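You operate a simulated robot arm through the tools that you are given. There is no shell and no other tool. Be economical: measure what you need, move in short steps, check, and stop when the job is done.

The job below is to be done with a simulated robot arm. You get a single attempt, and the scene is never put back.

JOB
Measure the three spacers in the caliper and sort them into the trays.
Fine: the 20 mm spacer goes in the PASS tray, the others in the REWORK tray; the caliper ends open and empty.

The check looks at the end state, three seconds after you hand in, the way a careful person would. Anything else that was tipped, shoved, dropped, spilled or broken makes it a failure.

ROBOT AND FRAMES
A 6-joint arm with a two-finger parallel gripper, fixed in place. Base frame: the origin is at the foot of the arm, x ahead of it, y to its left, z up; the work surface is at about z = 62. Lengths are in cm, angles in degrees, forces in N, time in s.
With the tool pointing down near the work surface it reaches from about 14 to 60 cm from the base axis. Its first joint turns from -66.0 to 66.0 degrees. Payload 2.7 kg.
The tool frame sits at the grasp point between the pads (the TCP): z along the fingers, y along the line on which they close. The tips reach 2.3 cm beyond it. Largest opening 9.4 cm; finger width 3.8, thickness 1; the body of the gripper, 5.4 by 9.6 cm, starts 3.9 cm behind the TCP.
Orientation is told as [roll, pitch, yaw] about the base's x, y, z axes, in that order, counted from this pose: with the fingers straight down and closing along the base's y, the tool's x points along the base's -x, its y along +y and its z along -z.

CONTROLS
- The arm moves only by the tool jog_arm. Its argument "targets" is a list of rows, each a list of 3 entries, a list of its own where there are three numbers: the gripper command, from -1 (shut) to 1 (fully open), values between in proportion, then the shift along the tool's x, y, z in units of 20 mm (1.0 is 20 mm), then the turn, a rotation vector about the tool's x, y, z in units of 8 degrees (1.0 is 8 degrees). In form: [[claw, [x, y, z], [wx, wy, wz]], ...]. A call has 1 to 10 rows; each row shifts and turns the commanded pose from where the row before left it, along the tool's axes as they then stand. A call with a number of a shift or a turn outside -1 to 1 is refused whole. Each row takes 0.2 s and may step no farther than 5 cm and 8.6 degrees from the row before; otherwise, or with a gripper value out of range, the whole call is refused. A pose out of reach is approached as far as the arm can. The call stops where the force on the tool passes 90 N (or 10 N more than at its start, if that is more) or the arm is blocked; 0.2 s more then pass. Each finger travels about 4.5 cm/s and halts on what it meets, pressing with about 21 N; the grip force reading is that of the motor and also rises with nothing between the fingers. The clock runs only during rows and for 0.2 s after the last one: add rows that do not move to give the fingers time. It gives the time, the measured TCP pose, the force on the tool (base axes), the opening and the grip force at its end, in the units of the frame above (readings bear some noise).
- Cameras (640 x 400 px; columns grow to the right, rows downward): "scene" is fixed at [6.55, -43.25, 139.05]; the picture's right is [0.83, -0.56, 0.00], its down [-0.39, -0.57, -0.72] and it looks along [0.41, 0.60, -0.69] (base axes); focal length 309 px, centre (320, 200). "wrist" rides on the gripper at [8.6, 1.6, -7.5] in the tool frame; the picture's right is [-0.18, 0.98, 0.00], its down [-0.58, -0.11, -0.81] and it looks along [-0.79, -0.15, 0.59] (tool axes); focal length 243 px, centre (320, 200). There is no depth. A picture from a camera that has moved, and an enlarged one, comes with that camera's place and axes in the base frame and with its lens.
- capture(camera): a new picture of that camera. It takes no simulated time.
- enlarge(camera, box): a new picture of the part [left, top, right, bottom] of that camera's present view, enlarged. It takes no simulated time.
- finish_job(): hands the job in; it is judged then, once.

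Work in short steps. Places have to be worked out from the pictures, the camera data and where the tool is seen: move nearer, look again, correct. Check each grasp and each placing, and mend what went wrong. You have 120 turns and 84 pictures in all, those below and enlarged ones among them. Open the gripper and draw the arm clear of the work before you hand the job in, unless the task says otherwise; then end with one line.

The tools are called as a command line: name --argument value ..., lists and objects as JSON in quotes. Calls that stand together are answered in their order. jog_arm: Moves the arm, as the interface text tells. Its arguments: {"type":"object","properties":{"targets":{"type":"array","items":{"type":"array"}}},"required":["targets"]} The other tools are called the same way: capture (camera) takes a picture; enlarge (camera, box) takes an enlarged picture of a part of a camera's view; finish_job () hands the job in.

At the start:

```text
time: 0.0
ee_pos: [39.42, 27.57, 89.13]
ee_rot: [0.0, 0.0, 0.0]
ft_force: [0.3, -0.7, 0.1]
finger_gap: 9.4
grip_force: 0.2
```

scene: 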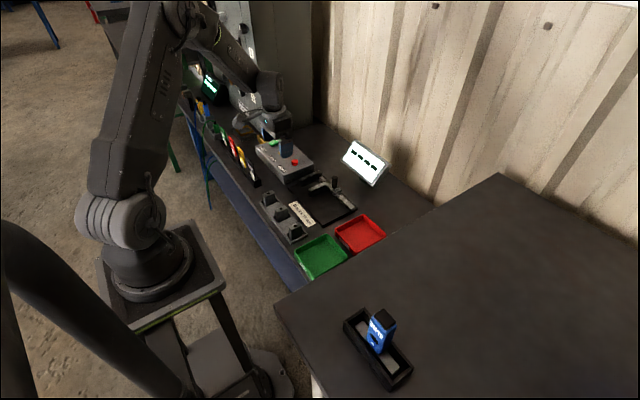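
wrist: 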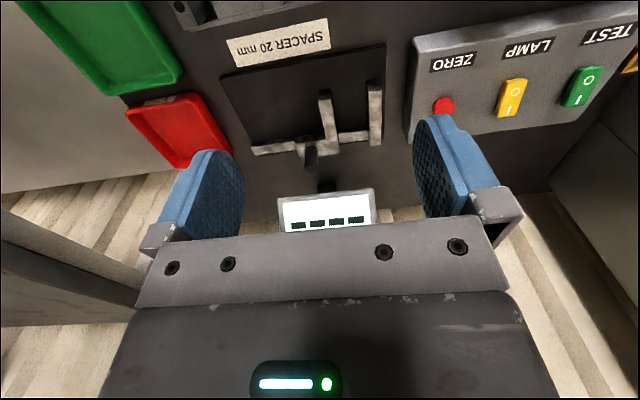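

The work area is around pixel (310,200) in the scene view; I enlarge it to understand the caliper, spacers and trays.

enlarge --camera "scene" --box '[230, 120, 400, 290]'

enlarge --camera "wrist" --box '[120, 0, 640, 240]'

```text
2.35 times, centred on (315, 205) of scene
camera zoom: at [6.55, -43.25, 139.05], right [0.83, -0.56, 0.0], down [-0.39, -0.57, -0.72], along [0.41, 0.6, -0.69], focal length 728 px, centre (332, 188)
```

zoom: 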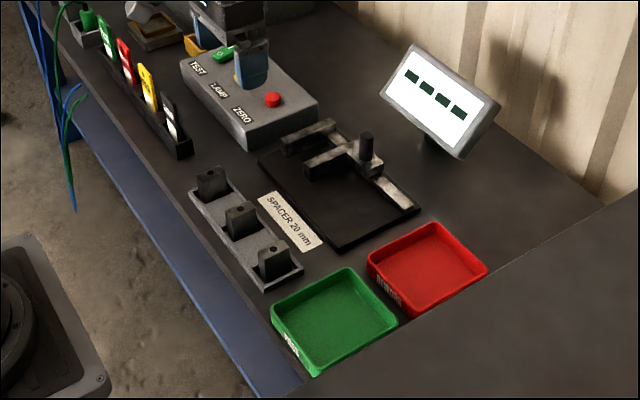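

```text
1.23 times, centred on (380, 120) of wrist
camera zoom: at [30.69, 29.05, 96.68], right [0.18, 0.98, 0.0], down [0.58, -0.11, 0.81], along [0.79, -0.15, -0.59], focal length 299 px, centre (246, 298)
```

zoom: 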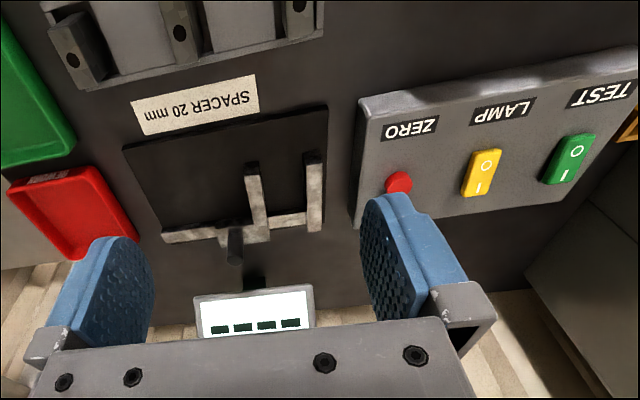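

The spacers look to be at x≈36, y≈14/24/32, the caliper at x≈50–60 with its slide knob near (59,24). I draw the tool back toward the base for a better wrist view of the spacers.

jog_arm --targets '[[1, [1, -0.4, 0], [0, 0, 0]], [1, [1, -0.4, 0], [0, 0, 0]], [1, [1, -0.4, 0], [0, 0, 0]], [1, [1, -0.4, 0], [0, 0, 0]], [1, [1, -0.4, 0], [0, 0, 0]], [1, [1, -0.4, 0], [0, 0, 0]], [1, [0, 0, 0], [0, 0, 0]]]'

capture --camera "wrist"

enlarge --camera "scene" --box '[250, 130, 350, 200]'

```text
time: 1.6
ee_pos: [27.41, 22.55, 89.24]
ee_rot: [0.0, 0.0, 0.0]
ft_force: [-0.4, 0.1, 0.5]
finger_gap: 9.38
grip_force: 0.0
```

```text
79 pictures are left
camera wrist: at [18.68, 24.17, 96.69], right [0.18, 0.98, 0.0], down [0.58, -0.11, 0.81], along [0.79, -0.15, -0.59], focal length 243 px, centre (320, 200)
```

wrist: 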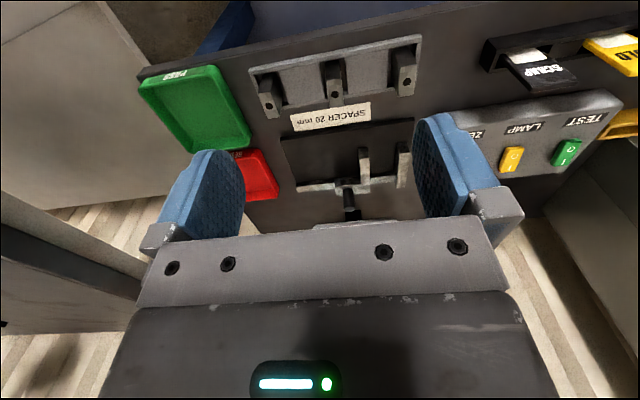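

```text
5.71 times, centred on (300, 165) of scene
camera zoom: at [6.55, -43.25, 139.05], right [0.83, -0.56, 0.0], down [-0.39, -0.57, -0.72], along [0.41, 0.6, -0.69], focal length 1767 px, centre (434, 400)
```

zoom: 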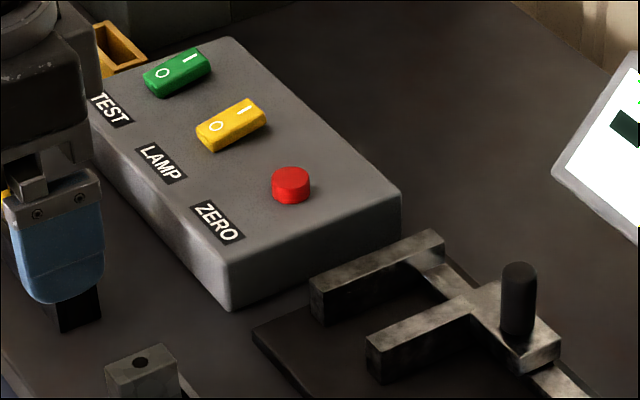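

I enlarge the spacers in the wrist view.

enlarge --camera "wrist" --box '[230, 20, 440, 150]'

enlarge --camera "scene" --box '[240, 180, 330, 250]'

```text
3.05 times, centred on (335, 85) of wrist
camera zoom: at [18.68, 24.17, 96.69], right [0.18, 0.98, 0.0], down [0.58, -0.11, 0.81], along [0.79, -0.15, -0.59], focal length 739 px, centre (274, 550)
```

zoom: 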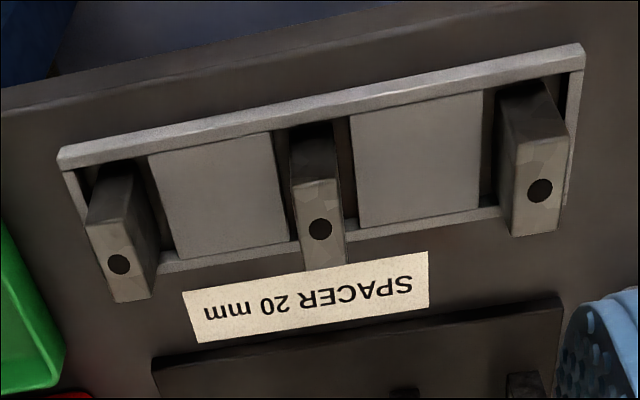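

```text
5.71 times, centred on (285, 215) of scene
camera zoom: at [6.55, -43.25, 139.05], right [0.83, -0.56, 0.0], down [-0.39, -0.57, -0.72], along [0.41, 0.6, -0.69], focal length 1767 px, centre (520, 114)
```

zoom: 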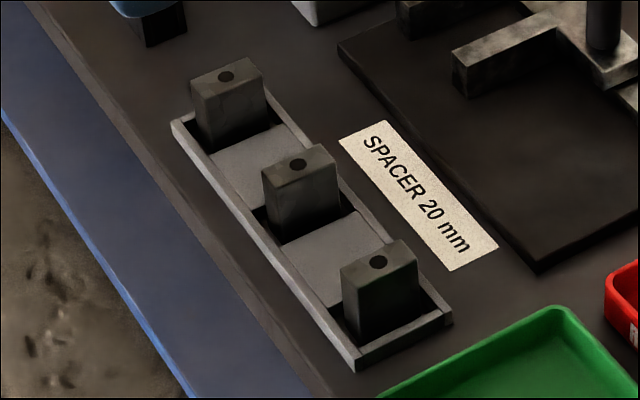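

Triangulating both views puts the spacers at x≈36.2, y≈31.9/22.9/14.0 with tops at z≈67. The caliper jaws run from x≈48 to 56 (moving jaw y≈26, fixed jaw y≈33), and the knob is near (57.6, 22.3). I go above the spacer at y≈32 first.

jog_arm --targets '[[0.2, [-0.63, 0.67, 1], [0, 0, 0]], [0.2, [-0.63, 0.67, 1], [0, 0, 0]], [0.2, [-0.63, 0.67, 1], [0, 0, 0]], [0.2, [-0.63, 0.67, 1], [0, 0, 0]], [0.2, [-0.63, 0.67, 1], [0, 0, 0]], [0.2, [-0.63, 0.67, 1], [0, 0, 0]], [0.2, [-0.63, 0.67, 1], [0, 0, 0]], [0.2, [0, 0, 0], [0, 0, 0]]]'

capture --camera "wrist"

enlarge --camera "scene" --box '[240, 130, 350, 220]'

```text
time: 3.4
ee_pos: [36.24, 32.04, 75.1]
ee_rot: [0.0, 0.0, 0.0]
ft_force: [0.0, -0.5, 0.2]
finger_gap: 5.63
grip_force: 0.1
```

```text
75 pictures are left
camera wrist: at [27.58, 33.65, 82.69], right [0.18, 0.98, 0.0], down [0.58, -0.11, 0.81], along [0.79, -0.15, -0.59], focal length 243 px, centre (320, 200)
```

wrist: 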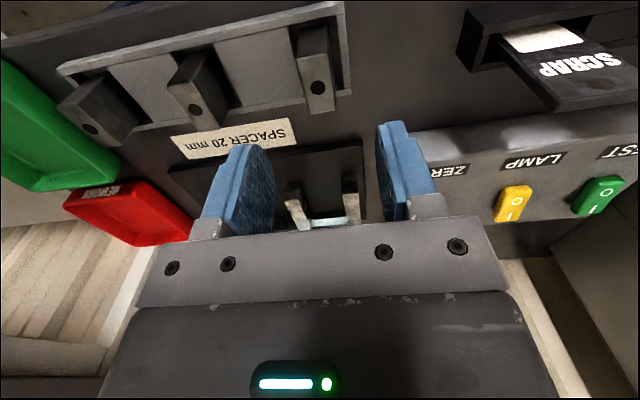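

```text
4.44 times, centred on (295, 175) of scene
camera zoom: at [6.55, -43.25, 139.05], right [0.83, -0.56, 0.0], down [-0.39, -0.57, -0.72], along [0.41, 0.6, -0.69], focal length 1374 px, centre (431, 311)
```

zoom: 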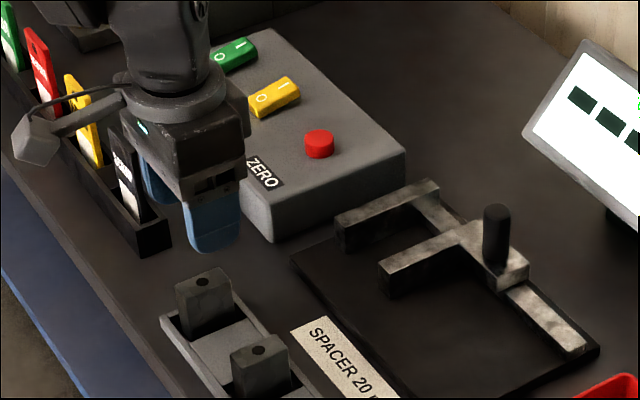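

The TCP is centred over spacer 1 (hole computed at (36.1, 32.0)). I descend so that the tips overlap about 1.4 cm of its top, then close.

jog_arm --targets '[[0.2, [0, 0, 1], [0, 0, 0]], [0.2, [0, 0, 1], [0, 0, 0]], [0.2, [0, 0, 1], [0, 0, 0]], [0.2, [0, 0, 0.55], [0, 0, 0]], [-0.2, [0, 0, 0], [0, 0, 0]], [-0.6, [0, 0, 0], [0, 0, 0]], [-1, [0, 0, 0], [0, 0, 0]], [-1, [0, 0, 0], [0, 0, 0]], [-1, [0, 0, 0], [0, 0, 0]]]'

enlarge --camera "scene" --box '[250, 150, 310, 220]'

```text
time: 5.4
ee_pos: [36.23, 32.13, 68.02]
ee_rot: [0.0, 0.0, 0.0]
ft_force: [-0.7, -0.4, -0.1]
finger_gap: 2.09
grip_force: 20.7
```

```text
5.71 times, centred on (280, 185) of scene
camera zoom: at [6.56, -43.25, 139.05], right [0.83, -0.56, 0.0], down [-0.39, -0.57, -0.72], along [0.41, 0.6, -0.69], focal length 1767 px, centre (549, 286)
```

zoom: 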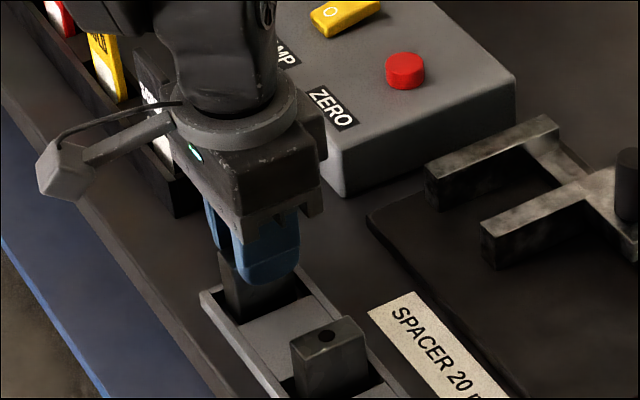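

Grip reads 2.09 cm on spacer 1. I lift it straight up and look.

jog_arm --targets '[[-1, [0, 0, -0.5], [0, 0, 0]], [-1, [0, 0, -1], [0, 0, 0]], [-1, [0, 0, -1], [0, 0, 0]], [-1, [0, 0, -1], [0, 0, 0]], [-1, [0, 0, -1], [0, 0, 0]], [-1, [0, 0, -0.5], [0, 0, 0]], [-1, [0, 0, 0], [0, 0, 0]]]'

capture --camera "wrist"

enlarge --camera "scene" --box '[250, 110, 350, 210]'

```text
time: 7.0
ee_pos: [36.17, 32.14, 78.06]
ee_rot: [0.0, 0.0, 0.1]
ft_force: [0.3, 0.0, -2.7]
finger_gap: 2.07
grip_force: 21.3
```

```text
72 pictures are left
camera wrist: at [27.49, 33.63, 85.55], right [0.18, 0.98, 0.0], down [0.58, -0.11, 0.81], along [0.79, -0.15, -0.59], focal length 243 px, centre (320, 200)
```

wrist: 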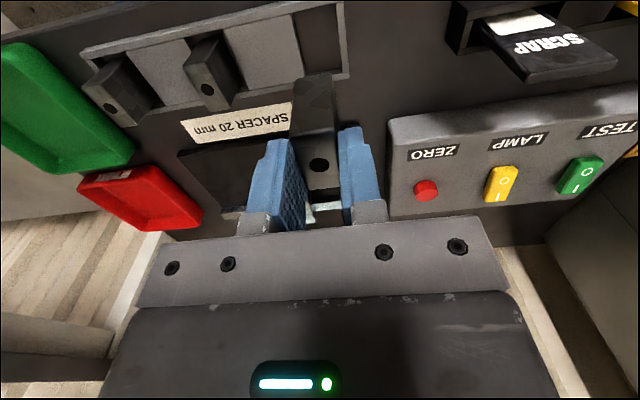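

```text
4.00 times, centred on (300, 160) of scene
camera zoom: at [6.56, -43.24, 139.05], right [0.83, -0.56, 0.0], down [-0.39, -0.57, -0.72], along [0.41, 0.6, -0.69], focal length 1237 px, centre (400, 360)
```

zoom: 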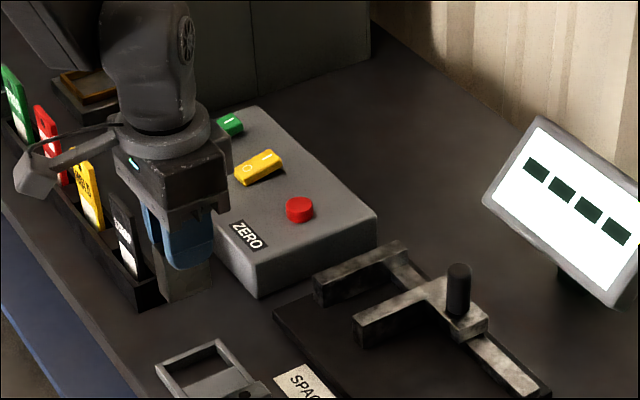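

Spacer 1 is held squarely (2.07 cm). I move it over the jaw gap at about (50.5, 29.7), staying high.

jog_arm --targets '[[-1, [-0.9, -0.15, 0], [0, 0, 0]], [-1, [-0.9, -0.15, 0], [0, 0, 0]], [-1, [-0.9, -0.15, 0], [0, 0, 0]], [-1, [-0.9, -0.15, 0], [0, 0, 0]], [-1, [-0.9, -0.15, 0], [0, 0, 0]], [-1, [-0.9, -0.15, 0], [0, 0, 0]], [-1, [-0.9, -0.15, 0], [0, 0, 0]], [-1, [-0.86, -0.15, 0], [0, 0, 0]], [-1, [0, 0, 0], [0, 0, 0]]]'

capture --camera "wrist"

enlarge --camera "scene" --box '[270, 120, 370, 220]'

```text
time: 9.0
ee_pos: [50.54, 29.52, 77.99]
ee_rot: [0.0, 0.0, 0.0]
ft_force: [-0.4, 0.0, -2.6]
finger_gap: 2.06
grip_force: 21.1
```

```text
70 pictures are left
camera wrist: at [41.85, 31.25, 85.58], right [0.18, 0.98, 0.0], down [0.58, -0.11, 0.81], along [0.79, -0.15, -0.59], focal length 243 px, centre (320, 200)
```

wrist: 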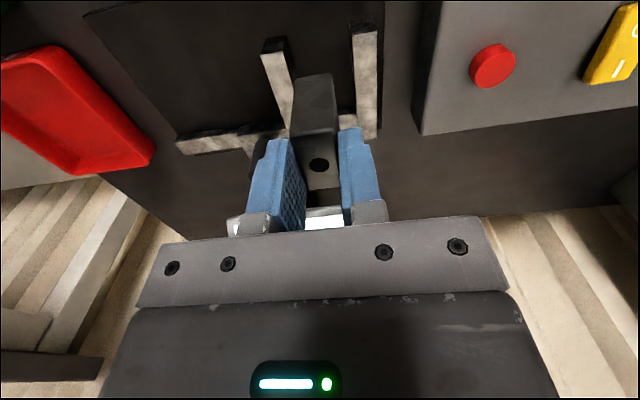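

```text
4.00 times, centred on (320, 170) of scene
camera zoom: at [6.56, -43.25, 139.05], right [0.83, -0.56, 0.0], down [-0.39, -0.57, -0.72], along [0.41, 0.6, -0.69], focal length 1237 px, centre (320, 320)
```

zoom: 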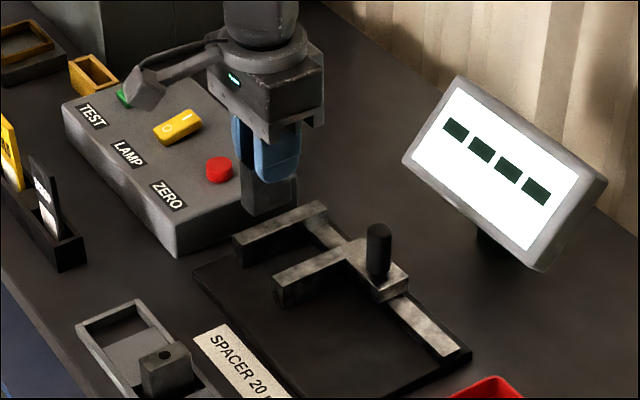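

The jaw gap spans y≈27.4–32.3 with the jaw tips at x≈49.2. I shift the spacer to about (51.5, 29.85) and lower it most of the way.

jog_arm --targets '[[-1, [-0.5, 0.16, 0.5], [0, 0, 0]], [-1, [0, 0, 1], [0, 0, 0]], [-1, [0, 0, 1], [0, 0, 0]], [-1, [0, 0, 1], [0, 0, 0]], [-1, [0, 0, 0], [0, 0, 0]]]'

capture --camera "wrist"

enlarge --camera "scene" --box '[290, 130, 370, 210]'

```text
time: 10.2
ee_pos: [51.54, 29.95, 70.96]
ee_rot: [-0.1, 0.0, 0.0]
ft_force: [1.3, 0.8, -3.7]
finger_gap: 2.05
grip_force: 21.6
```

```text
68 pictures are left
camera wrist: at [42.83, 31.54, 78.51], right [0.18, 0.98, 0.0], down [0.58, -0.11, 0.81], along [0.79, -0.15, -0.59], focal length 243 px, centre (320, 200)
```

wrist: 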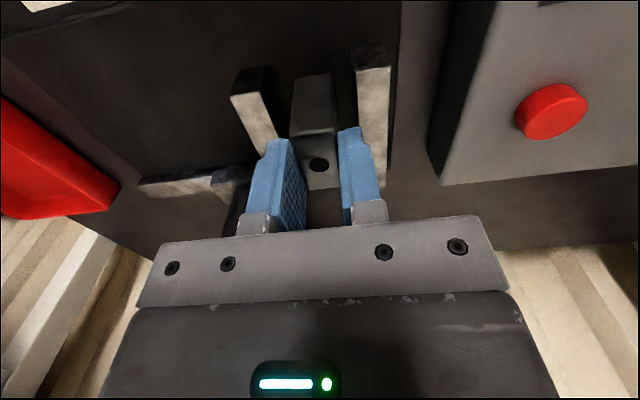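

```text
5.00 times, centred on (330, 170) of scene
camera zoom: at [6.56, -43.25, 139.05], right [0.83, -0.56, 0.0], down [-0.39, -0.57, -0.72], along [0.41, 0.6, -0.69], focal length 1546 px, centre (270, 350)
```

zoom: 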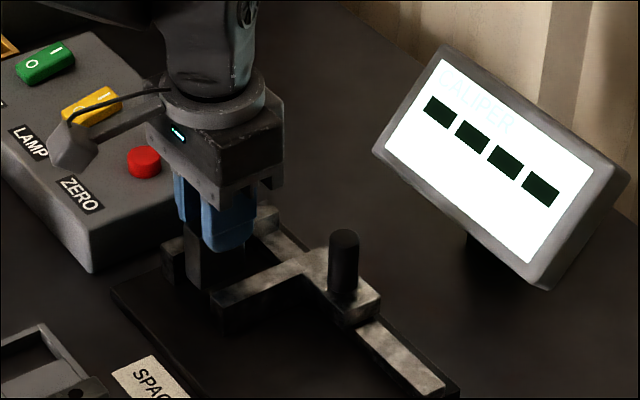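

The spacer is between the jaws with clearance on both sides. I lower it gently while watching the force.

jog_arm --targets '[[-1, [0, 0, 0.3], [0, 0, 0]], [-1, [0, 0, 0.3], [0, 0, 0]], [-1, [0, 0, 0.2], [0, 0, 0]], [-1, [0, 0, 0], [0, 0, 0]]]'

```text
time: 11.2
ee_pos: [51.52, 30.02, 69.43]
ee_rot: [0.0, 0.0, -0.1]
ft_force: [1.4, 0.4, -2.3]
finger_gap: 2.06
grip_force: 20.8
```

No contact yet; I continue in smaller steps.

jog_arm --targets '[[-1, [0, 0, 0.15], [0, 0, 0]], [-1, [0, 0, 0.1], [0, 0, 0]], [-1, [0, 0, 0], [0, 0, 0]]]'

enlarge --camera "wrist" --box '[220, 40, 420, 200]'

```text
time: 12.0
ee_pos: [51.53, 30.11, 69.1]
ee_rot: [0.2, -0.2, 0.0]
ft_force: [-2.7, -1.8, 15.4]
finger_gap: 2.06
grip_force: 20.8
```

```text
2.50 times, centred on (320, 120) of wrist
camera zoom: at [42.93, 31.58, 76.63], right [0.18, 0.98, 0.0], down [0.58, -0.11, 0.81], along [0.8, -0.15, -0.59], focal length 606 px, centre (320, 400)
```

zoom: 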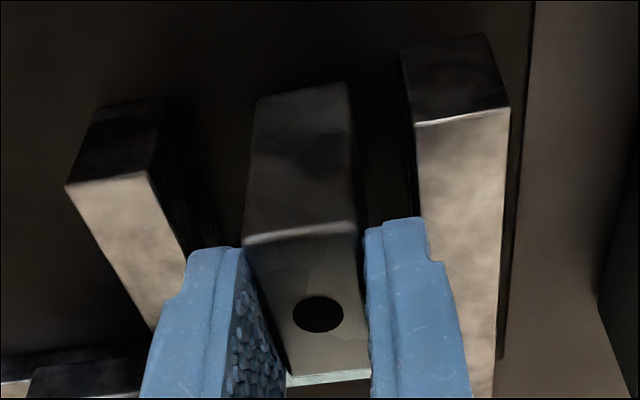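

15 N of upward force means the spacer is seated on the plate. I open modestly, to 3 cm, and rise.

jog_arm --targets '[[-0.36, [0, 0, 0], [0, 0, 0]], [-0.36, [0, 0, 0], [0, 0, 0]], [-0.36, [0, 0, 0], [0, 0, 0]], [-0.36, [0, 0, -0.5], [0, 0, 0]], [-0.36, [0, 0, -1], [0, 0, 0]], [-0.36, [0, 0, -1], [0, 0, 0]], [-0.36, [0, 0, -1], [0, 0, 0]], [-0.36, [0, 0, -1], [0, 0, 0]], [-0.36, [0, 0, 0], [0, 0, 0]]]'

enlarge --camera "scene" --box '[290, 130, 390, 210]'

capture --camera "wrist"

```text
time: 14.0
ee_pos: [51.42, 29.97, 78.04]
ee_rot: [0.1, -0.1, 0.0]
ft_force: [0.2, -0.1, 0.0]
finger_gap: 2.97
grip_force: 0.0
```

```text
5.00 times, centred on (340, 170) of scene
camera zoom: at [6.55, -43.25, 139.05], right [0.83, -0.56, 0.0], down [-0.39, -0.57, -0.72], along [0.41, 0.6, -0.69], focal length 1546 px, centre (220, 350)
```

zoom: 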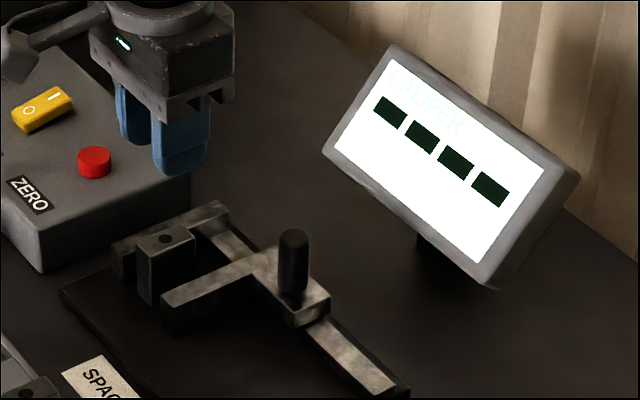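

```text
64 pictures are left
camera wrist: at [42.81, 31.56, 85.5], right [0.18, 0.98, 0.0], down [0.58, -0.11, 0.81], along [0.79, -0.15, -0.59], focal length 243 px, centre (320, 200)
```

wrist: 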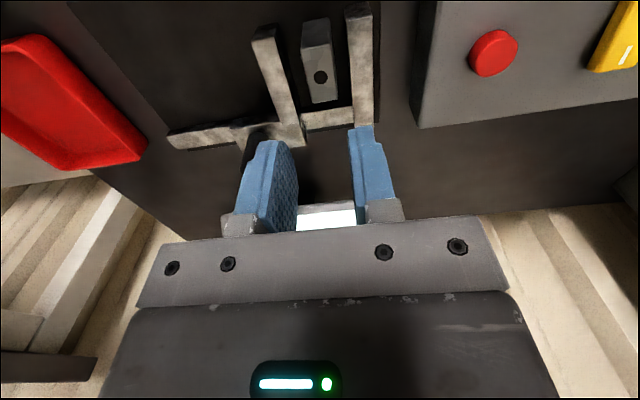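

Spacer 1 stands in the gap, and the knob is at about (57.8, 22.7), z 65.5–70.5. I open to 5 cm and move above the knob to check reach.

jog_arm --targets '[[0.06, [-0.65, -0.92, 0], [0, 0, 0]], [0.06, [-0.65, -0.92, 0], [0, 0, 0]], [0.06, [-0.65, -0.92, 0], [0, 0, 0]], [0.06, [-0.65, -0.92, 0], [0, 0, 0]], [0.06, [0, 0, 0], [0, 0, 0]]]'

capture --camera "wrist"

enlarge --camera "scene" --box '[290, 130, 390, 210]'

```text
time: 15.2
ee_pos: [56.67, 22.71, 77.93]
ee_rot: [0.0, 0.1, 0.1]
ft_force: [0.8, 0.4, -0.5]
finger_gap: 4.98
grip_force: 0.1
```

```text
63 pictures are left
camera wrist: at [48.07, 24.18, 85.5], right [0.18, 0.98, 0.0], down [0.58, -0.11, 0.81], along [0.79, -0.15, -0.59], focal length 243 px, centre (320, 200)
```

wrist: 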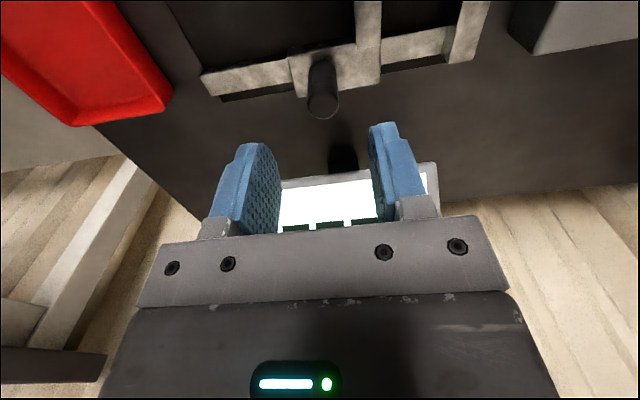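

```text
5.00 times, centred on (340, 170) of scene
camera zoom: at [6.55, -43.25, 139.05], right [0.83, -0.56, 0.0], down [-0.39, -0.57, -0.72], along [0.41, 0.6, -0.69], focal length 1546 px, centre (220, 350)
```

zoom: 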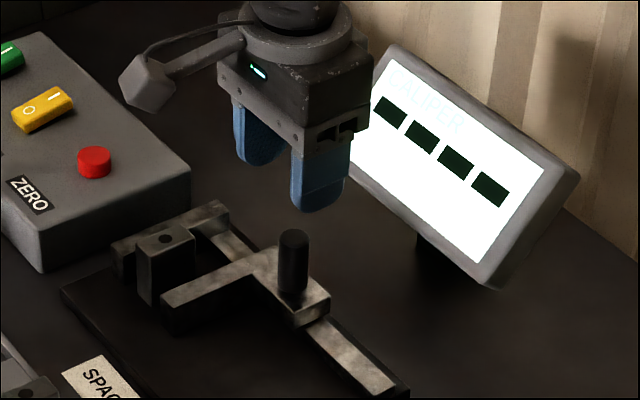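

The knob (≈57.3, 22.5) is centred between the open fingers. I descend to straddle it, tips staying above the slider block.

jog_arm --targets '[[0.06, [0, 0, 1], [0, 0, 0]], [0.06, [0, 0, 1], [0, 0, 0]], [0.06, [0, 0, 1], [0, 0, 0]], [0.06, [0, 0, 1], [0, 0, 0]], [0.06, [0, 0, 0.25], [0, 0, 0]], [0.06, [0, 0, 0], [0, 0, 0]]]'

enlarge --camera "scene" --box '[290, 130, 390, 210]'

capture --camera "wrist"

```text
time: 16.6
ee_pos: [56.58, 22.57, 69.46]
ee_rot: [0.1, 0.0, -0.1]
ft_force: [-0.6, -0.4, -0.6]
finger_gap: 4.99
grip_force: 0.1
```

```text
5.00 times, centred on (340, 170) of scene
camera zoom: at [6.55, -43.25, 139.05], right [0.83, -0.56, 0.0], down [-0.39, -0.57, -0.72], along [0.41, 0.6, -0.69], focal length 1546 px, centre (220, 350)
```

zoom: 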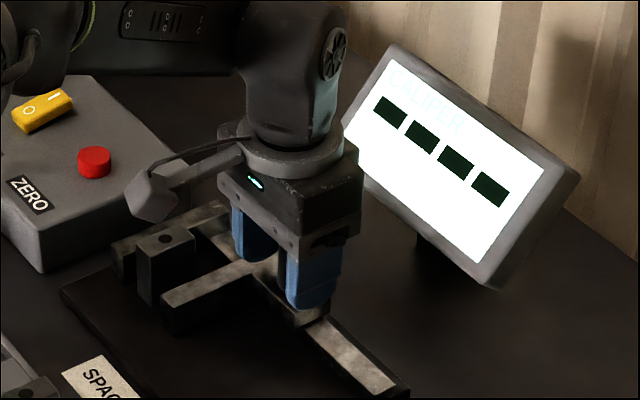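

```text
60 pictures are left
camera wrist: at [48.03, 24.18, 76.95], right [0.18, 0.98, 0.0], down [0.58, -0.11, 0.81], along [0.79, -0.15, -0.59], focal length 243 px, centre (320, 200)
```

wrist: 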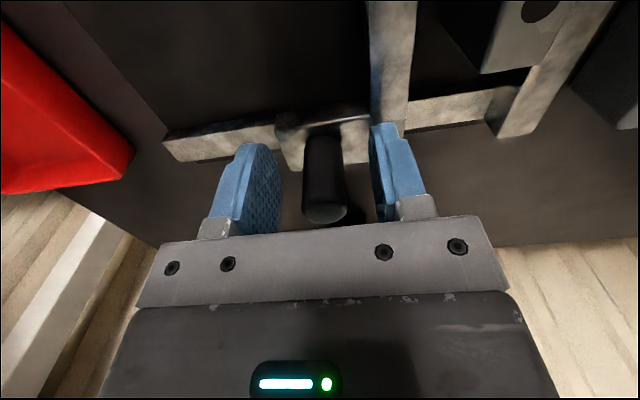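

The knob is between the fingers. I close on it so I can slide it both ways.

jog_arm --targets '[[-0.3, [0, 0, 0], [0, 0, 0]], [-0.6, [0, 0, 0], [0, 0, 0]], [-1, [0, 0, 0], [0, 0, 0]], [-1, [0, 0, 0], [0, 0, 0]], [-1, [0, 0.25, 0], [0, 0, 0]], [-1, [0, 0.25, 0], [0, 0, 0]], [-1, [0, 0, 0], [0, 0, 0]]]'

enlarge --camera "scene" --box '[290, 130, 390, 210]'

```text
time: 18.2
ee_pos: [56.68, 23.62, 69.47]
ee_rot: [0.1, 0.0, -0.1]
ft_force: [0.6, -0.4, 0.9]
finger_gap: 2.17
grip_force: 45.0
```

```text
5.00 times, centred on (340, 170) of scene
camera zoom: at [6.55, -43.25, 139.05], right [0.83, -0.56, 0.0], down [-0.39, -0.57, -0.72], along [0.41, 0.6, -0.69], focal length 1546 px, centre (220, 350)
```

zoom: 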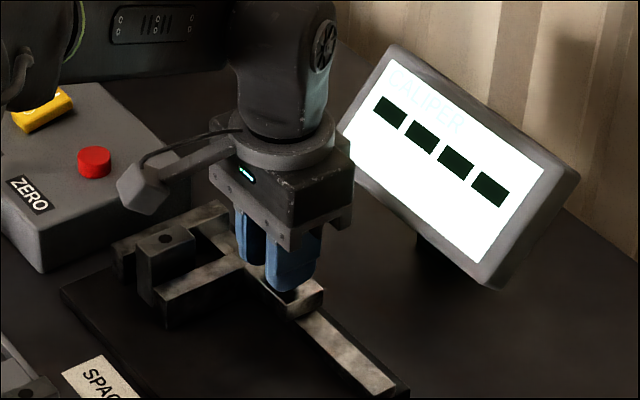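

The slide moves freely with the grip. I push on toward closing, more gently at the end.

jog_arm --targets '[[-1, [0, 0.3, 0], [0, 0, 0]], [-1, [0, 0.3, 0], [0, 0, 0]], [-1, [0, 0.15, 0], [0, 0, 0]], [-1, [0, 0, 0], [0, 0, 0]]]'

enlarge --camera "scene" --box '[290, 130, 390, 210]'

```text
time: 19.2
ee_pos: [56.6, 25.03, 69.34]
ee_rot: [-0.1, -0.3, 0.0]
ft_force: [28.5, -1.2, -19.8]
finger_gap: 2.17
grip_force: 45.0
```

```text
5.00 times, centred on (340, 170) of scene
camera zoom: at [6.64, -43.23, 139.05], right [0.83, -0.56, 0.0], down [-0.39, -0.57, -0.72], along [0.4, 0.6, -0.69], focal length 1546 px, centre (220, 350)
```

zoom: 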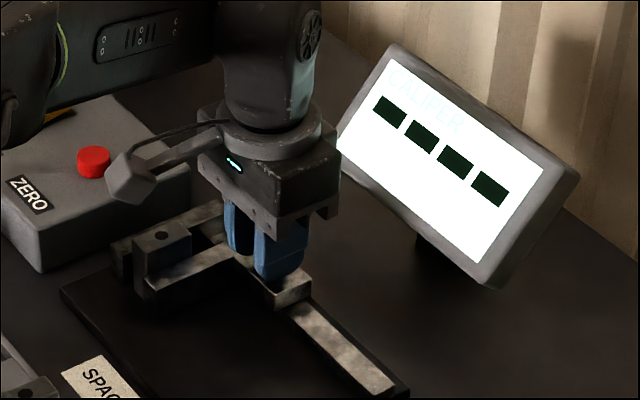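

The x/z force suggests that the arm is at its reach limit here (radius ≈62 cm). I release slightly, tilt the fingers 8° outward to gain reach, and regrip.

jog_arm --targets '[[-0.4, [0, 0, 0], [0, 0, 0]], [-0.4, [0, 0, 0], [0, 0, 0]], [-0.4, [0.1, 0, 0], [0, -0.5, 0]], [-0.4, [0.1, 0, 0], [0, -0.5, 0]], [-0.4, [0, 0, 0], [0, 0, 0]]]'

enlarge --camera "scene" --box '[290, 130, 390, 210]'

```text
time: 20.4
ee_pos: [56.35, 25.17, 69.5]
ee_rot: [0.0, -8.2, 0.1]
ft_force: [0.4, 0.1, -0.3]
finger_gap: 2.82
grip_force: 0.1
```

```text
5.00 times, centred on (340, 170) of scene
camera zoom: at [6.55, -43.25, 139.05], right [0.83, -0.56, 0.0], down [-0.39, -0.57, -0.72], along [0.41, 0.6, -0.69], focal length 1546 px, centre (220, 350)
```

zoom: 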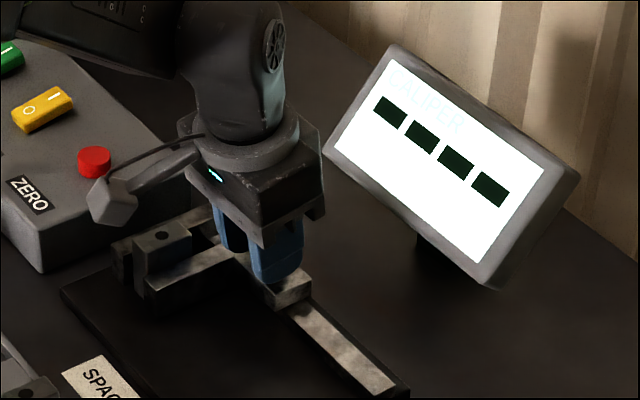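

Forces have relaxed and the jaw is nearly against the spacer. I regrip and advance in small steps.

jog_arm --targets '[[-1, [0, 0, 0], [0, 0, 0]], [-1, [0, 0, 0], [0, 0, 0]], [-1, [0, 0.1, 0], [0, 0, 0]], [-1, [0, 0.1, 0], [0, 0, 0]], [-1, [0, 0.1, 0], [0, 0, 0]], [-1, [0, 0, 0], [0, 0, 0]]]'

enlarge --camera "scene" --box '[290, 130, 390, 210]'

```text
time: 21.8
ee_pos: [56.26, 25.53, 69.46]
ee_rot: [-0.2, -8.0, -0.2]
ft_force: [-4.9, -11.3, 6.8]
finger_gap: 2.18
grip_force: 45.1
```

```text
5.00 times, centred on (340, 170) of scene
camera zoom: at [6.53, -43.28, 139.04], right [0.83, -0.56, 0.0], down [-0.39, -0.57, -0.72], along [0.41, 0.6, -0.69], focal length 1546 px, centre (220, 350)
```

zoom: 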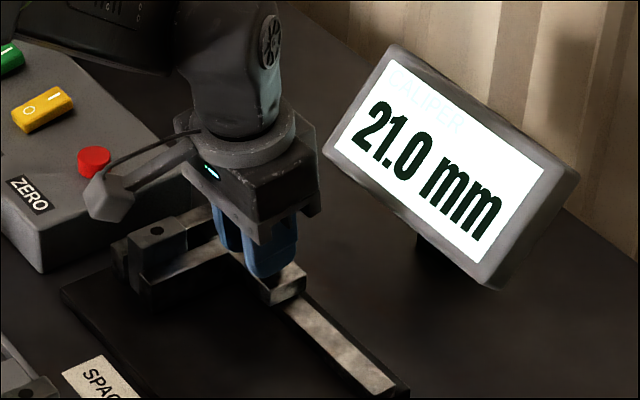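

The display reads 21.0 mm for spacer 1 (gripper said ~20.6). I slide the jaw back to its original open position and release.

jog_arm --targets '[[-1, [0, -0.25, 0], [0, 0, 0]], [-1, [0, -0.35, 0], [0, 0, 0]], [-1, [0, -0.35, 0], [0, 0, 0]], [-1, [0, -0.35, 0], [0, 0, 0]], [-1, [0, -0.25, 0], [0, 0, 0]], [-1, [0, 0, 0], [0, 0, 0]], [-0.2, [0, 0, 0], [0, 0, 0]], [-0.2, [0, 0, 0], [0, 0, 0]], [-0.2, [0, 0, 0], [0, 0, 0]]]'

enlarge --camera "scene" --box '[290, 130, 390, 210]'

```text
time: 23.8
ee_pos: [56.24, 22.51, 69.35]
ee_rot: [0.0, -8.0, 0.0]
ft_force: [0.3, -0.3, -0.8]
finger_gap: 3.75
grip_force: 0.0
```

```text
5.00 times, centred on (340, 170) of scene
camera zoom: at [6.55, -43.25, 139.05], right [0.83, -0.56, 0.0], down [-0.39, -0.57, -0.72], along [0.41, 0.6, -0.69], focal length 1546 px, centre (220, 350)
```

zoom: 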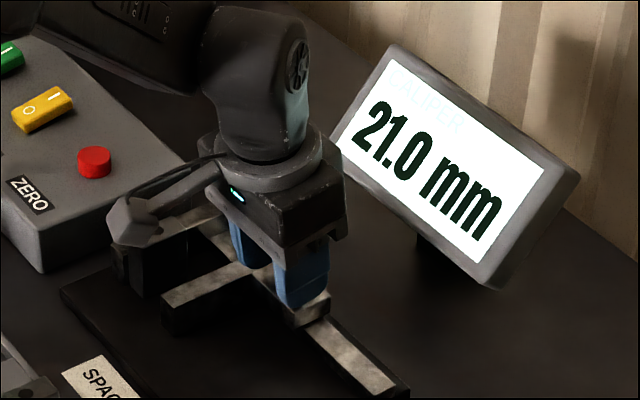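

The reading is latched and the jaw is open again. I rise, un-tilt, and go above spacer 1, now expected near y≈31.2 against the fixed jaw.

jog_arm --targets '[[-0.2, [0, 0, -1], [0, 0, 0]], [-0.2, [0, 0, -1], [0, 0, 0]], [-0.2, [0, 0, -1], [0, 0, 0]], [-0.2, [0, 0, -1], [0, 0, 0]], [-0.2, [0, 0, 0], [0, 1, 0]], [-0.2, [0.36, 0.87, 0], [0, 0, 0]], [-0.2, [0.36, 0.87, 0], [0, 0, 0]], [-0.2, [0.36, 0.87, 0], [0, 0, 0]], [-0.2, [0.36, 0.87, 0], [0, 0, 0]], [-0.2, [0.36, 0.87, 0], [0, 0, 0]]]'

capture --camera "wrist"

```text
time: 26.0
ee_pos: [51.57, 31.31, 77.41]
ee_rot: [0.0, 0.1, 0.0]
ft_force: [0.4, 0.4, -0.2]
finger_gap: 3.72
grip_force: 0.0
```

```text
54 pictures are left
camera wrist: at [42.91, 32.91, 84.92], right [0.18, 0.98, 0.0], down [0.58, -0.11, 0.81], along [0.79, -0.15, -0.59], focal length 243 px, centre (320, 200)
```

wrist: 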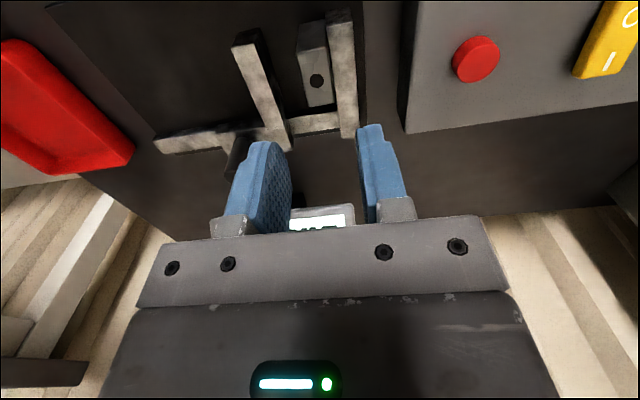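

The spacer is at (51.5, 31.06). I correct y slightly, descend to TCP z≈69.1 and grip.

jog_arm --targets '[[-0.2, [0, -0.11, 1], [0, 0, 0]], [-0.2, [0, 0, 1], [0, 0, 0]], [-0.2, [0, 0, 1], [0, 0, 0]], [-0.2, [0, 0, 1], [0, 0, 0]], [-0.2, [0, 0, 0.13], [0, 0, 0]], [-0.6, [0, 0, 0], [0, 0, 0]], [-1, [0, 0, 0], [0, 0, 0]], [-1, [0, 0, 0], [0, 0, 0]], [-1, [0, 0, 0], [0, 0, 0]]]'

```text
time: 28.0
ee_pos: [51.45, 31.13, 69.15]
ee_rot: [-0.1, 0.0, 0.0]
ft_force: [0.1, 1.0, 0.2]
finger_gap: 2.08
grip_force: 20.9
```

Gripped (2.08). 21.0 mm means REWORK (red tray, centre about (52.3, 2.3)). I lift and carry it toward the red tray at height.

jog_arm --targets '[[-1, [0, 0, -0.5], [0, 0, 0]], [-1, [0, 0, -1], [0, 0, 0]], [-1, [0, 0, -1], [0, 0, 0]], [-1, [0, 0, -1], [0, 0, 0]], [-1, [0, 0, -1], [0, 0, 0]], [-1, [0, 0, -1], [0, 0, 0]], [-1, [-0.1, -0.96, 0], [0, 0, 0]], [-1, [-0.1, -0.96, 0], [0, 0, 0]], [-1, [-0.1, -0.96, 0], [0, 0, 0]], [-1, [-0.1, -0.96, 0], [0, 0, 0]]]'

jog_arm --targets '[[-1, [-0.1, -0.98, 0], [0, 0, 0]], [-1, [-0.1, -0.98, 0], [0, 0, 0]], [-1, [-0.1, -0.98, 0], [0, 0, 0]], [-1, [-0.1, -0.98, 0], [0, 0, 0]], [-1, [-0.1, -0.98, 0], [0, 0, 0]], [-1, [-0.1, -0.98, 0], [0, 0, 0]], [-1, [-0.1, -0.98, 0], [0, 0, 0]], [-1, [-0.1, -0.98, 0], [0, 0, 0]], [-1, [-0.1, -0.98, 0], [0, 0, 0]], [-1, [-0.1, -0.98, 0], [0, 0, 0]]]'

capture --camera "wrist"

enlarge --camera "scene" --box '[270, 150, 410, 280]'

```text
time: 30.2
ee_pos: [52.3, 23.39, 79.94]
ee_rot: [0.0, 0.0, 0.0]
ft_force: [0.0, 1.0, -3.8]
finger_gap: 2.07
grip_force: 21.1
```

```text
time: 32.4
ee_pos: [54.34, 3.84, 79.94]
ee_rot: [-0.1, 0.0, 0.1]
ft_force: [0.5, -0.6, -2.3]
finger_gap: 2.07
grip_force: 20.7
```

```text
53 pictures are left
camera wrist: at [45.67, 5.35, 87.58], right [0.18, 0.98, 0.0], down [0.58, -0.11, 0.81], along [0.79, -0.15, -0.59], focal length 243 px, centre (320, 200)
```

wrist: 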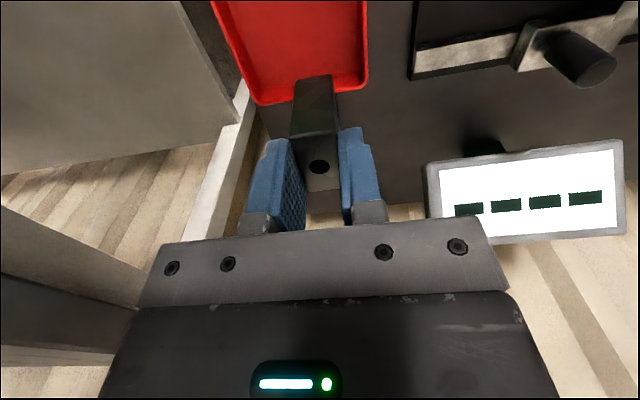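

```text
3.08 times, centred on (340, 215) of scene
camera zoom: at [6.56, -43.25, 139.05], right [0.83, -0.56, 0.0], down [-0.39, -0.57, -0.72], along [0.41, 0.6, -0.69], focal length 952 px, centre (258, 154)
```

zoom: 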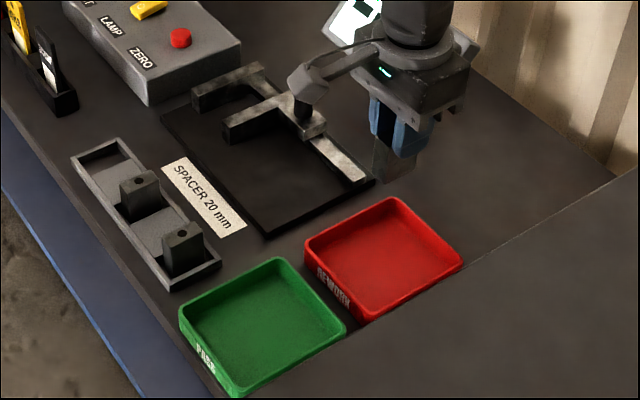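

The red tray spans y≈−3.7…7.6 and x≈46…59. I place at about (55, 3.2), descending first to just above the floor.

jog_arm --targets '[[-1, [-0.3, -0.3, 0], [0, 0, 0]], [-1, [0, 0, 1], [0, 0, 0]], [-1, [0, 0, 1], [0, 0, 0]], [-1, [0, 0, 1], [0, 0, 0]], [-1, [0, 0, 1], [0, 0, 0]], [-1, [0, 0, 1], [0, 0, 0]], [-1, [0, 0, 0.3], [0, 0, 0]], [-1, [0, 0, 0], [0, 0, 0]]]'

enlarge --camera "scene" --box '[310, 170, 410, 270]'

```text
time: 34.2
ee_pos: [54.87, 3.23, 69.37]
ee_rot: [-0.1, 0.0, -0.1]
ft_force: [-0.7, 0.1, -2.9]
finger_gap: 2.07
grip_force: 20.8
```

```text
4.00 times, centred on (360, 220) of scene
camera zoom: at [6.56, -43.25, 139.05], right [0.83, -0.56, 0.0], down [-0.39, -0.57, -0.72], along [0.41, 0.6, -0.69], focal length 1237 px, centre (160, 120)
```

zoom: 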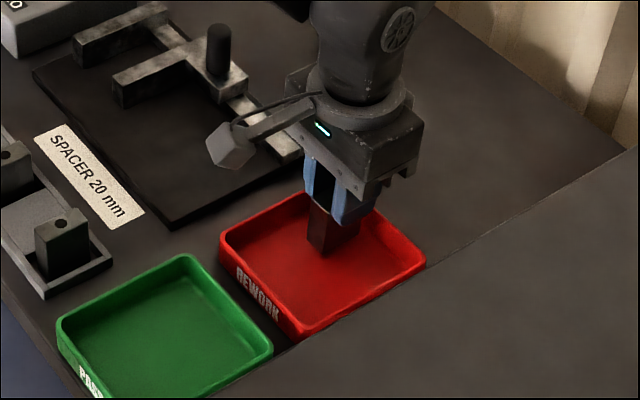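

Inside the tray, no contact yet; I continue down in small steps.

jog_arm --targets '[[-1, [0, 0, 0.2], [0, 0, 0]], [-1, [0, 0, 0.2], [0, 0, 0]], [-1, [0, 0, 0.1], [0, 0, 0]], [-1, [0, 0, 0], [0, 0, 0]]]'

```text
time: 35.2
ee_pos: [55.0, 3.29, 68.49]
ee_rot: [0.1, 0.0, 0.0]
ft_force: [-0.7, 1.1, -3.7]
finger_gap: 2.07
grip_force: 20.5
```

jog_arm --targets '[[-1, [0, 0, 0.1], [0, 0, 0]], [-1, [0, 0, 0.1], [0, 0, 0]], [-1, [0, 0, 0], [0, 0, 0]]]'

```text
time: 36.0
ee_pos: [55.09, 3.24, 68.27]
ee_rot: [0.0, -0.3, -0.1]
ft_force: [-2.7, -1.0, 15.7]
finger_gap: 2.07
grip_force: 20.8
```

15.7 N upward: seated on the tray floor. I release and rise.

jog_arm --targets '[[-0.3, [0, 0, 0], [0, 0, 0]], [-0.3, [0, 0, 0], [0, 0, 0]], [-0.3, [0, 0, 0], [0, 0, 0]], [-0.3, [0, 0, -0.5], [0, 0, 0]], [-0.3, [0, 0, -1], [0, 0, 0]], [-0.3, [0, 0, -1], [0, 0, 0]], [-0.3, [0, 0, -1], [0, 0, 0]], [-0.3, [0, 0, -1], [0, 0, 0]], [-0.3, [0, 0, -1], [0, 0, 0]]]'

enlarge --camera "scene" --box '[260, 140, 400, 280]'

```text
time: 38.0
ee_pos: [54.93, 3.22, 79.09]
ee_rot: [0.0, 0.0, 0.1]
ft_force: [0.1, -0.2, -0.3]
finger_gap: 3.28
grip_force: 0.0
```

```text
2.86 times, centred on (330, 210) of scene
camera zoom: at [6.55, -43.25, 139.05], right [0.83, -0.56, 0.0], down [-0.39, -0.57, -0.72], along [0.41, 0.6, -0.69], focal length 884 px, centre (291, 171)
```

zoom: 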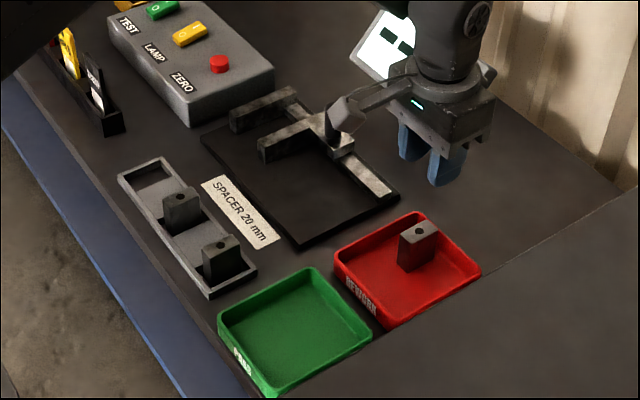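

Spacer 1 stands in REWORK. Next I go to the middle spacer at (36.15, 22.95).

jog_arm --targets '[[0, [0.938, 0.987, 0], [0, 0, 0]], [0, [0.938, 0.987, 0], [0, 0, 0]], [0, [0.938, 0.987, 0], [0, 0, 0]], [0, [0.938, 0.987, 0], [0, 0, 0]], [0, [0.938, 0.987, 0], [0, 0, 0]], [0, [0.938, 0.987, 0], [0, 0, 0]], [0, [0.938, 0.987, 0], [0, 0, 0]], [0, [0.938, 0.987, 0], [0, 0, 0]], [0, [0.938, 0.987, 0], [0, 0, 0]], [0, [0.938, 0.987, 0], [0, 0, 0]]]'

capture --camera "wrist"

```text
time: 40.2
ee_pos: [36.07, 22.86, 79.11]
ee_rot: [0.1, 0.0, 0.0]
ft_force: [-0.9, -0.4, -0.6]
finger_gap: 4.71
grip_force: 0.1
```

```text
49 pictures are left
camera wrist: at [27.39, 24.44, 86.64], right [0.18, 0.98, 0.0], down [0.58, -0.11, 0.81], along [0.79, -0.15, -0.59], focal length 243 px, centre (320, 200)
```

wrist: 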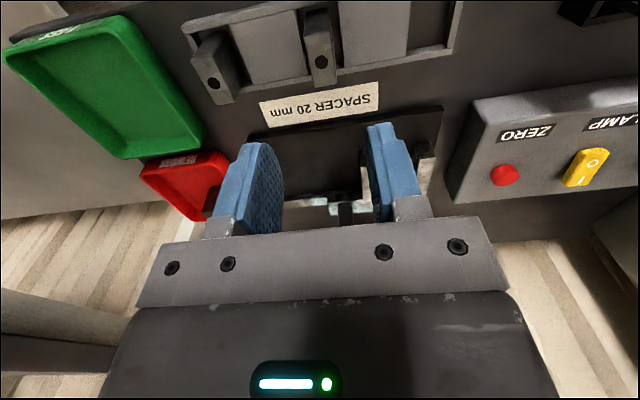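

The hole computes to (36.0, 22.9), so I am aligned. Descend and grip.

jog_arm --targets '[[0, [0, 0, 1], [0, 0, 0]], [0, [0, 0, 1], [0, 0, 0]], [0, [0, 0, 1], [0, 0, 0]], [0, [0, 0, 1], [0, 0, 0]], [0, [0, 0, 1], [0, 0, 0]], [0, [0, 0, 0.55], [0, 0, 0]], [-0.5, [0, 0, 0], [0, 0, 0]], [-1, [0, 0, 0], [0, 0, 0]], [-1, [0, 0, 0], [0, 0, 0]], [-1, [0, 0, 0], [0, 0, 0]]]'

```text
time: 42.4
ee_pos: [36.19, 22.95, 67.97]
ee_rot: [0.0, 0.0, 0.0]
ft_force: [-0.1, 0.3, 0.9]
finger_gap: 1.98
grip_force: 21.3
```

Gripper reads 1.98 cm. I lift and carry it over the caliper gap.

jog_arm --targets '[[-1, [0, 0, -0.5], [0, 0, 0]], [-1, [0, 0, -1], [0, 0, 0]], [-1, [0, 0, -1], [0, 0, 0]], [-1, [0, 0, -1], [0, 0, 0]], [-1, [0, 0, -1], [0, 0, 0]], [-1, [0, 0, -0.5], [0, 0, 0]], [-1, [0, 0, 0], [0, 0, 0]]]'

jog_arm --targets '[[-1, [-0.957, 0.43, 0], [0, 0, 0]], [-1, [-0.957, 0.43, 0], [0, 0, 0]], [-1, [-0.957, 0.43, 0], [0, 0, 0]], [-1, [-0.957, 0.43, 0], [0, 0, 0]], [-1, [-0.957, 0.43, 0], [0, 0, 0]], [-1, [-0.957, 0.43, 0], [0, 0, 0]], [-1, [-0.957, 0.43, 0], [0, 0, 0]], [-1, [-0.957, 0.43, 0], [0, 0, 0]], [-1, [0, 0, 0], [0, 0, 0]]]'

capture --camera "wrist"

```text
time: 44.0
ee_pos: [36.13, 22.93, 77.91]
ee_rot: [0.0, 0.1, 0.0]
ft_force: [-0.1, -0.2, -3.7]
finger_gap: 1.97
grip_force: 20.9
```

```text
time: 46.0
ee_pos: [51.4, 29.82, 77.93]
ee_rot: [-0.1, 0.0, 0.0]
ft_force: [-0.3, 0.0, -3.1]
finger_gap: 1.97
grip_force: 20.6
```

```text
48 pictures are left
camera wrist: at [42.79, 31.39, 85.51], right [0.18, 0.98, 0.0], down [0.58, -0.11, 0.81], along [0.79, -0.15, -0.59], focal length 243 px, centre (320, 200)
```

wrist: 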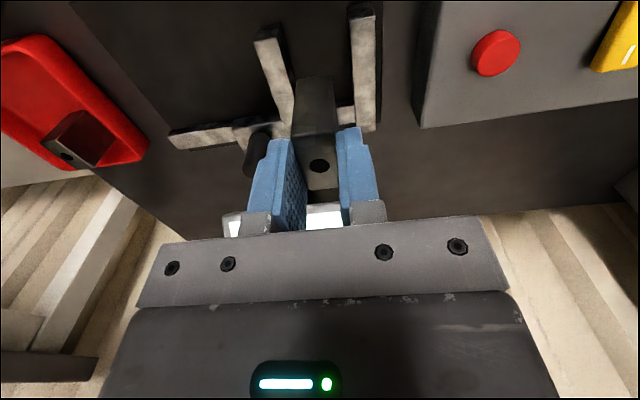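

Same alignment as before. I lower to just above the contact height, then creep.

jog_arm --targets '[[-1, [0, 0, 1], [0, 0, 0]], [-1, [0, 0, 1], [0, 0, 0]], [-1, [0, 0, 1], [0, 0, 0]], [-1, [0, 0, 1], [0, 0, 0]], [-1, [0, 0, 0.25], [0, 0, 0]], [-1, [0, 0, 0.1], [0, 0, 0]], [-1, [0, 0, 0], [0, 0, 0]]]'

```text
time: 47.6
ee_pos: [51.43, 29.84, 69.22]
ee_rot: [0.0, 0.0, 0.0]
ft_force: [0.5, 0.4, -3.4]
finger_gap: 1.98
grip_force: 21.6
```

jog_arm --targets '[[-1, [0, 0, 0.08], [0, 0, 0]], [-1, [0, 0, 0.06], [0, 0, 0]], [-1, [0, 0, 0], [0, 0, 0]]]'

```text
time: 48.4
ee_pos: [51.46, 29.92, 69.18]
ee_rot: [0.1, -0.2, 0.0]
ft_force: [-4.9, -2.4, 15.4]
finger_gap: 2.0
grip_force: 21.1
```

Seated. I release, rise, move to the knob, tilt 8° outward, then descend vertically around the knob.

jog_arm --targets '[[-0.36, [0, 0, 0], [0, 0, 0]], [-0.36, [0, 0, 0], [0, 0, 0]], [-0.36, [0, 0, 0], [0, 0, 0]], [-0.36, [0, 0, -0.5], [0, 0, 0]], [-0.36, [0, 0, -1], [0, 0, 0]], [-0.36, [0, 0, -1], [0, 0, 0]], [-0.36, [0, 0, -1], [0, 0, 0]], [-0.36, [0, 0, -1], [0, 0, 0]], [-0.36, [0, 0, 0], [0, 0, 0]]]'

jog_arm --targets '[[0.06, [-0.61, -0.92, 0], [0, 0, 0]], [0.06, [-0.61, -0.92, 0], [0, 0, 0]], [0.06, [-0.61, -0.92, 0], [0, 0, 0]], [0.06, [-0.61, -0.92, 0], [0, 0, 0]], [0.06, [0, 0, 0], [0, -1, 0]], [0.06, [0, 0, 0], [0, 0, 0]]]'

capture --camera "wrist"

enlarge --camera "scene" --box '[290, 130, 390, 210]'

```text
time: 50.4
ee_pos: [51.51, 29.95, 77.9]
ee_rot: [0.0, 0.1, 0.0]
ft_force: [-0.1, -0.4, -0.6]
finger_gap: 3.03
grip_force: 0.0
```

```text
time: 51.8
ee_pos: [56.31, 22.43, 78.11]
ee_rot: [0.0, -8.1, 0.0]
ft_force: [-0.5, -0.6, 0.5]
finger_gap: 5.02
grip_force: 0.2
```

```text
47 pictures are left
camera wrist: at [46.73, 23.99, 84.26], right [0.18, 0.98, 0.03], down [0.46, -0.11, 0.88], along [0.87, -0.15, -0.47], focal length 243 px, centre (320, 200)
```

wrist: 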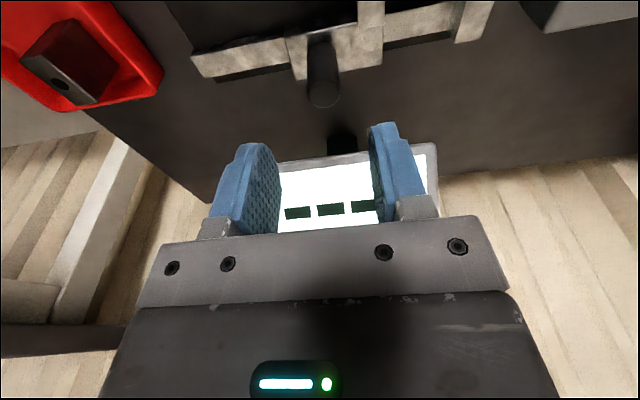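

```text
5.00 times, centred on (340, 170) of scene
camera zoom: at [6.55, -43.25, 139.05], right [0.83, -0.56, 0.0], down [-0.39, -0.57, -0.72], along [0.41, 0.6, -0.69], focal length 1546 px, centre (220, 350)
```

zoom: 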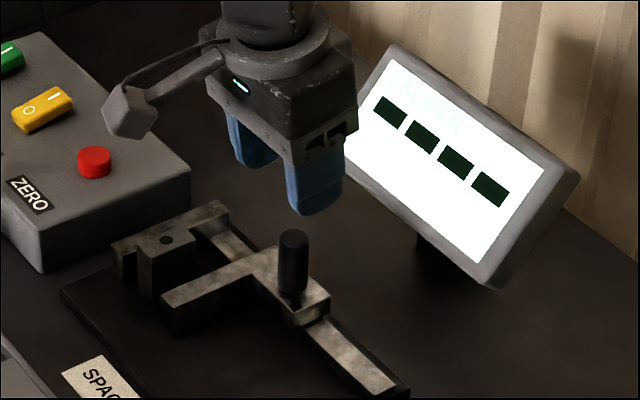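

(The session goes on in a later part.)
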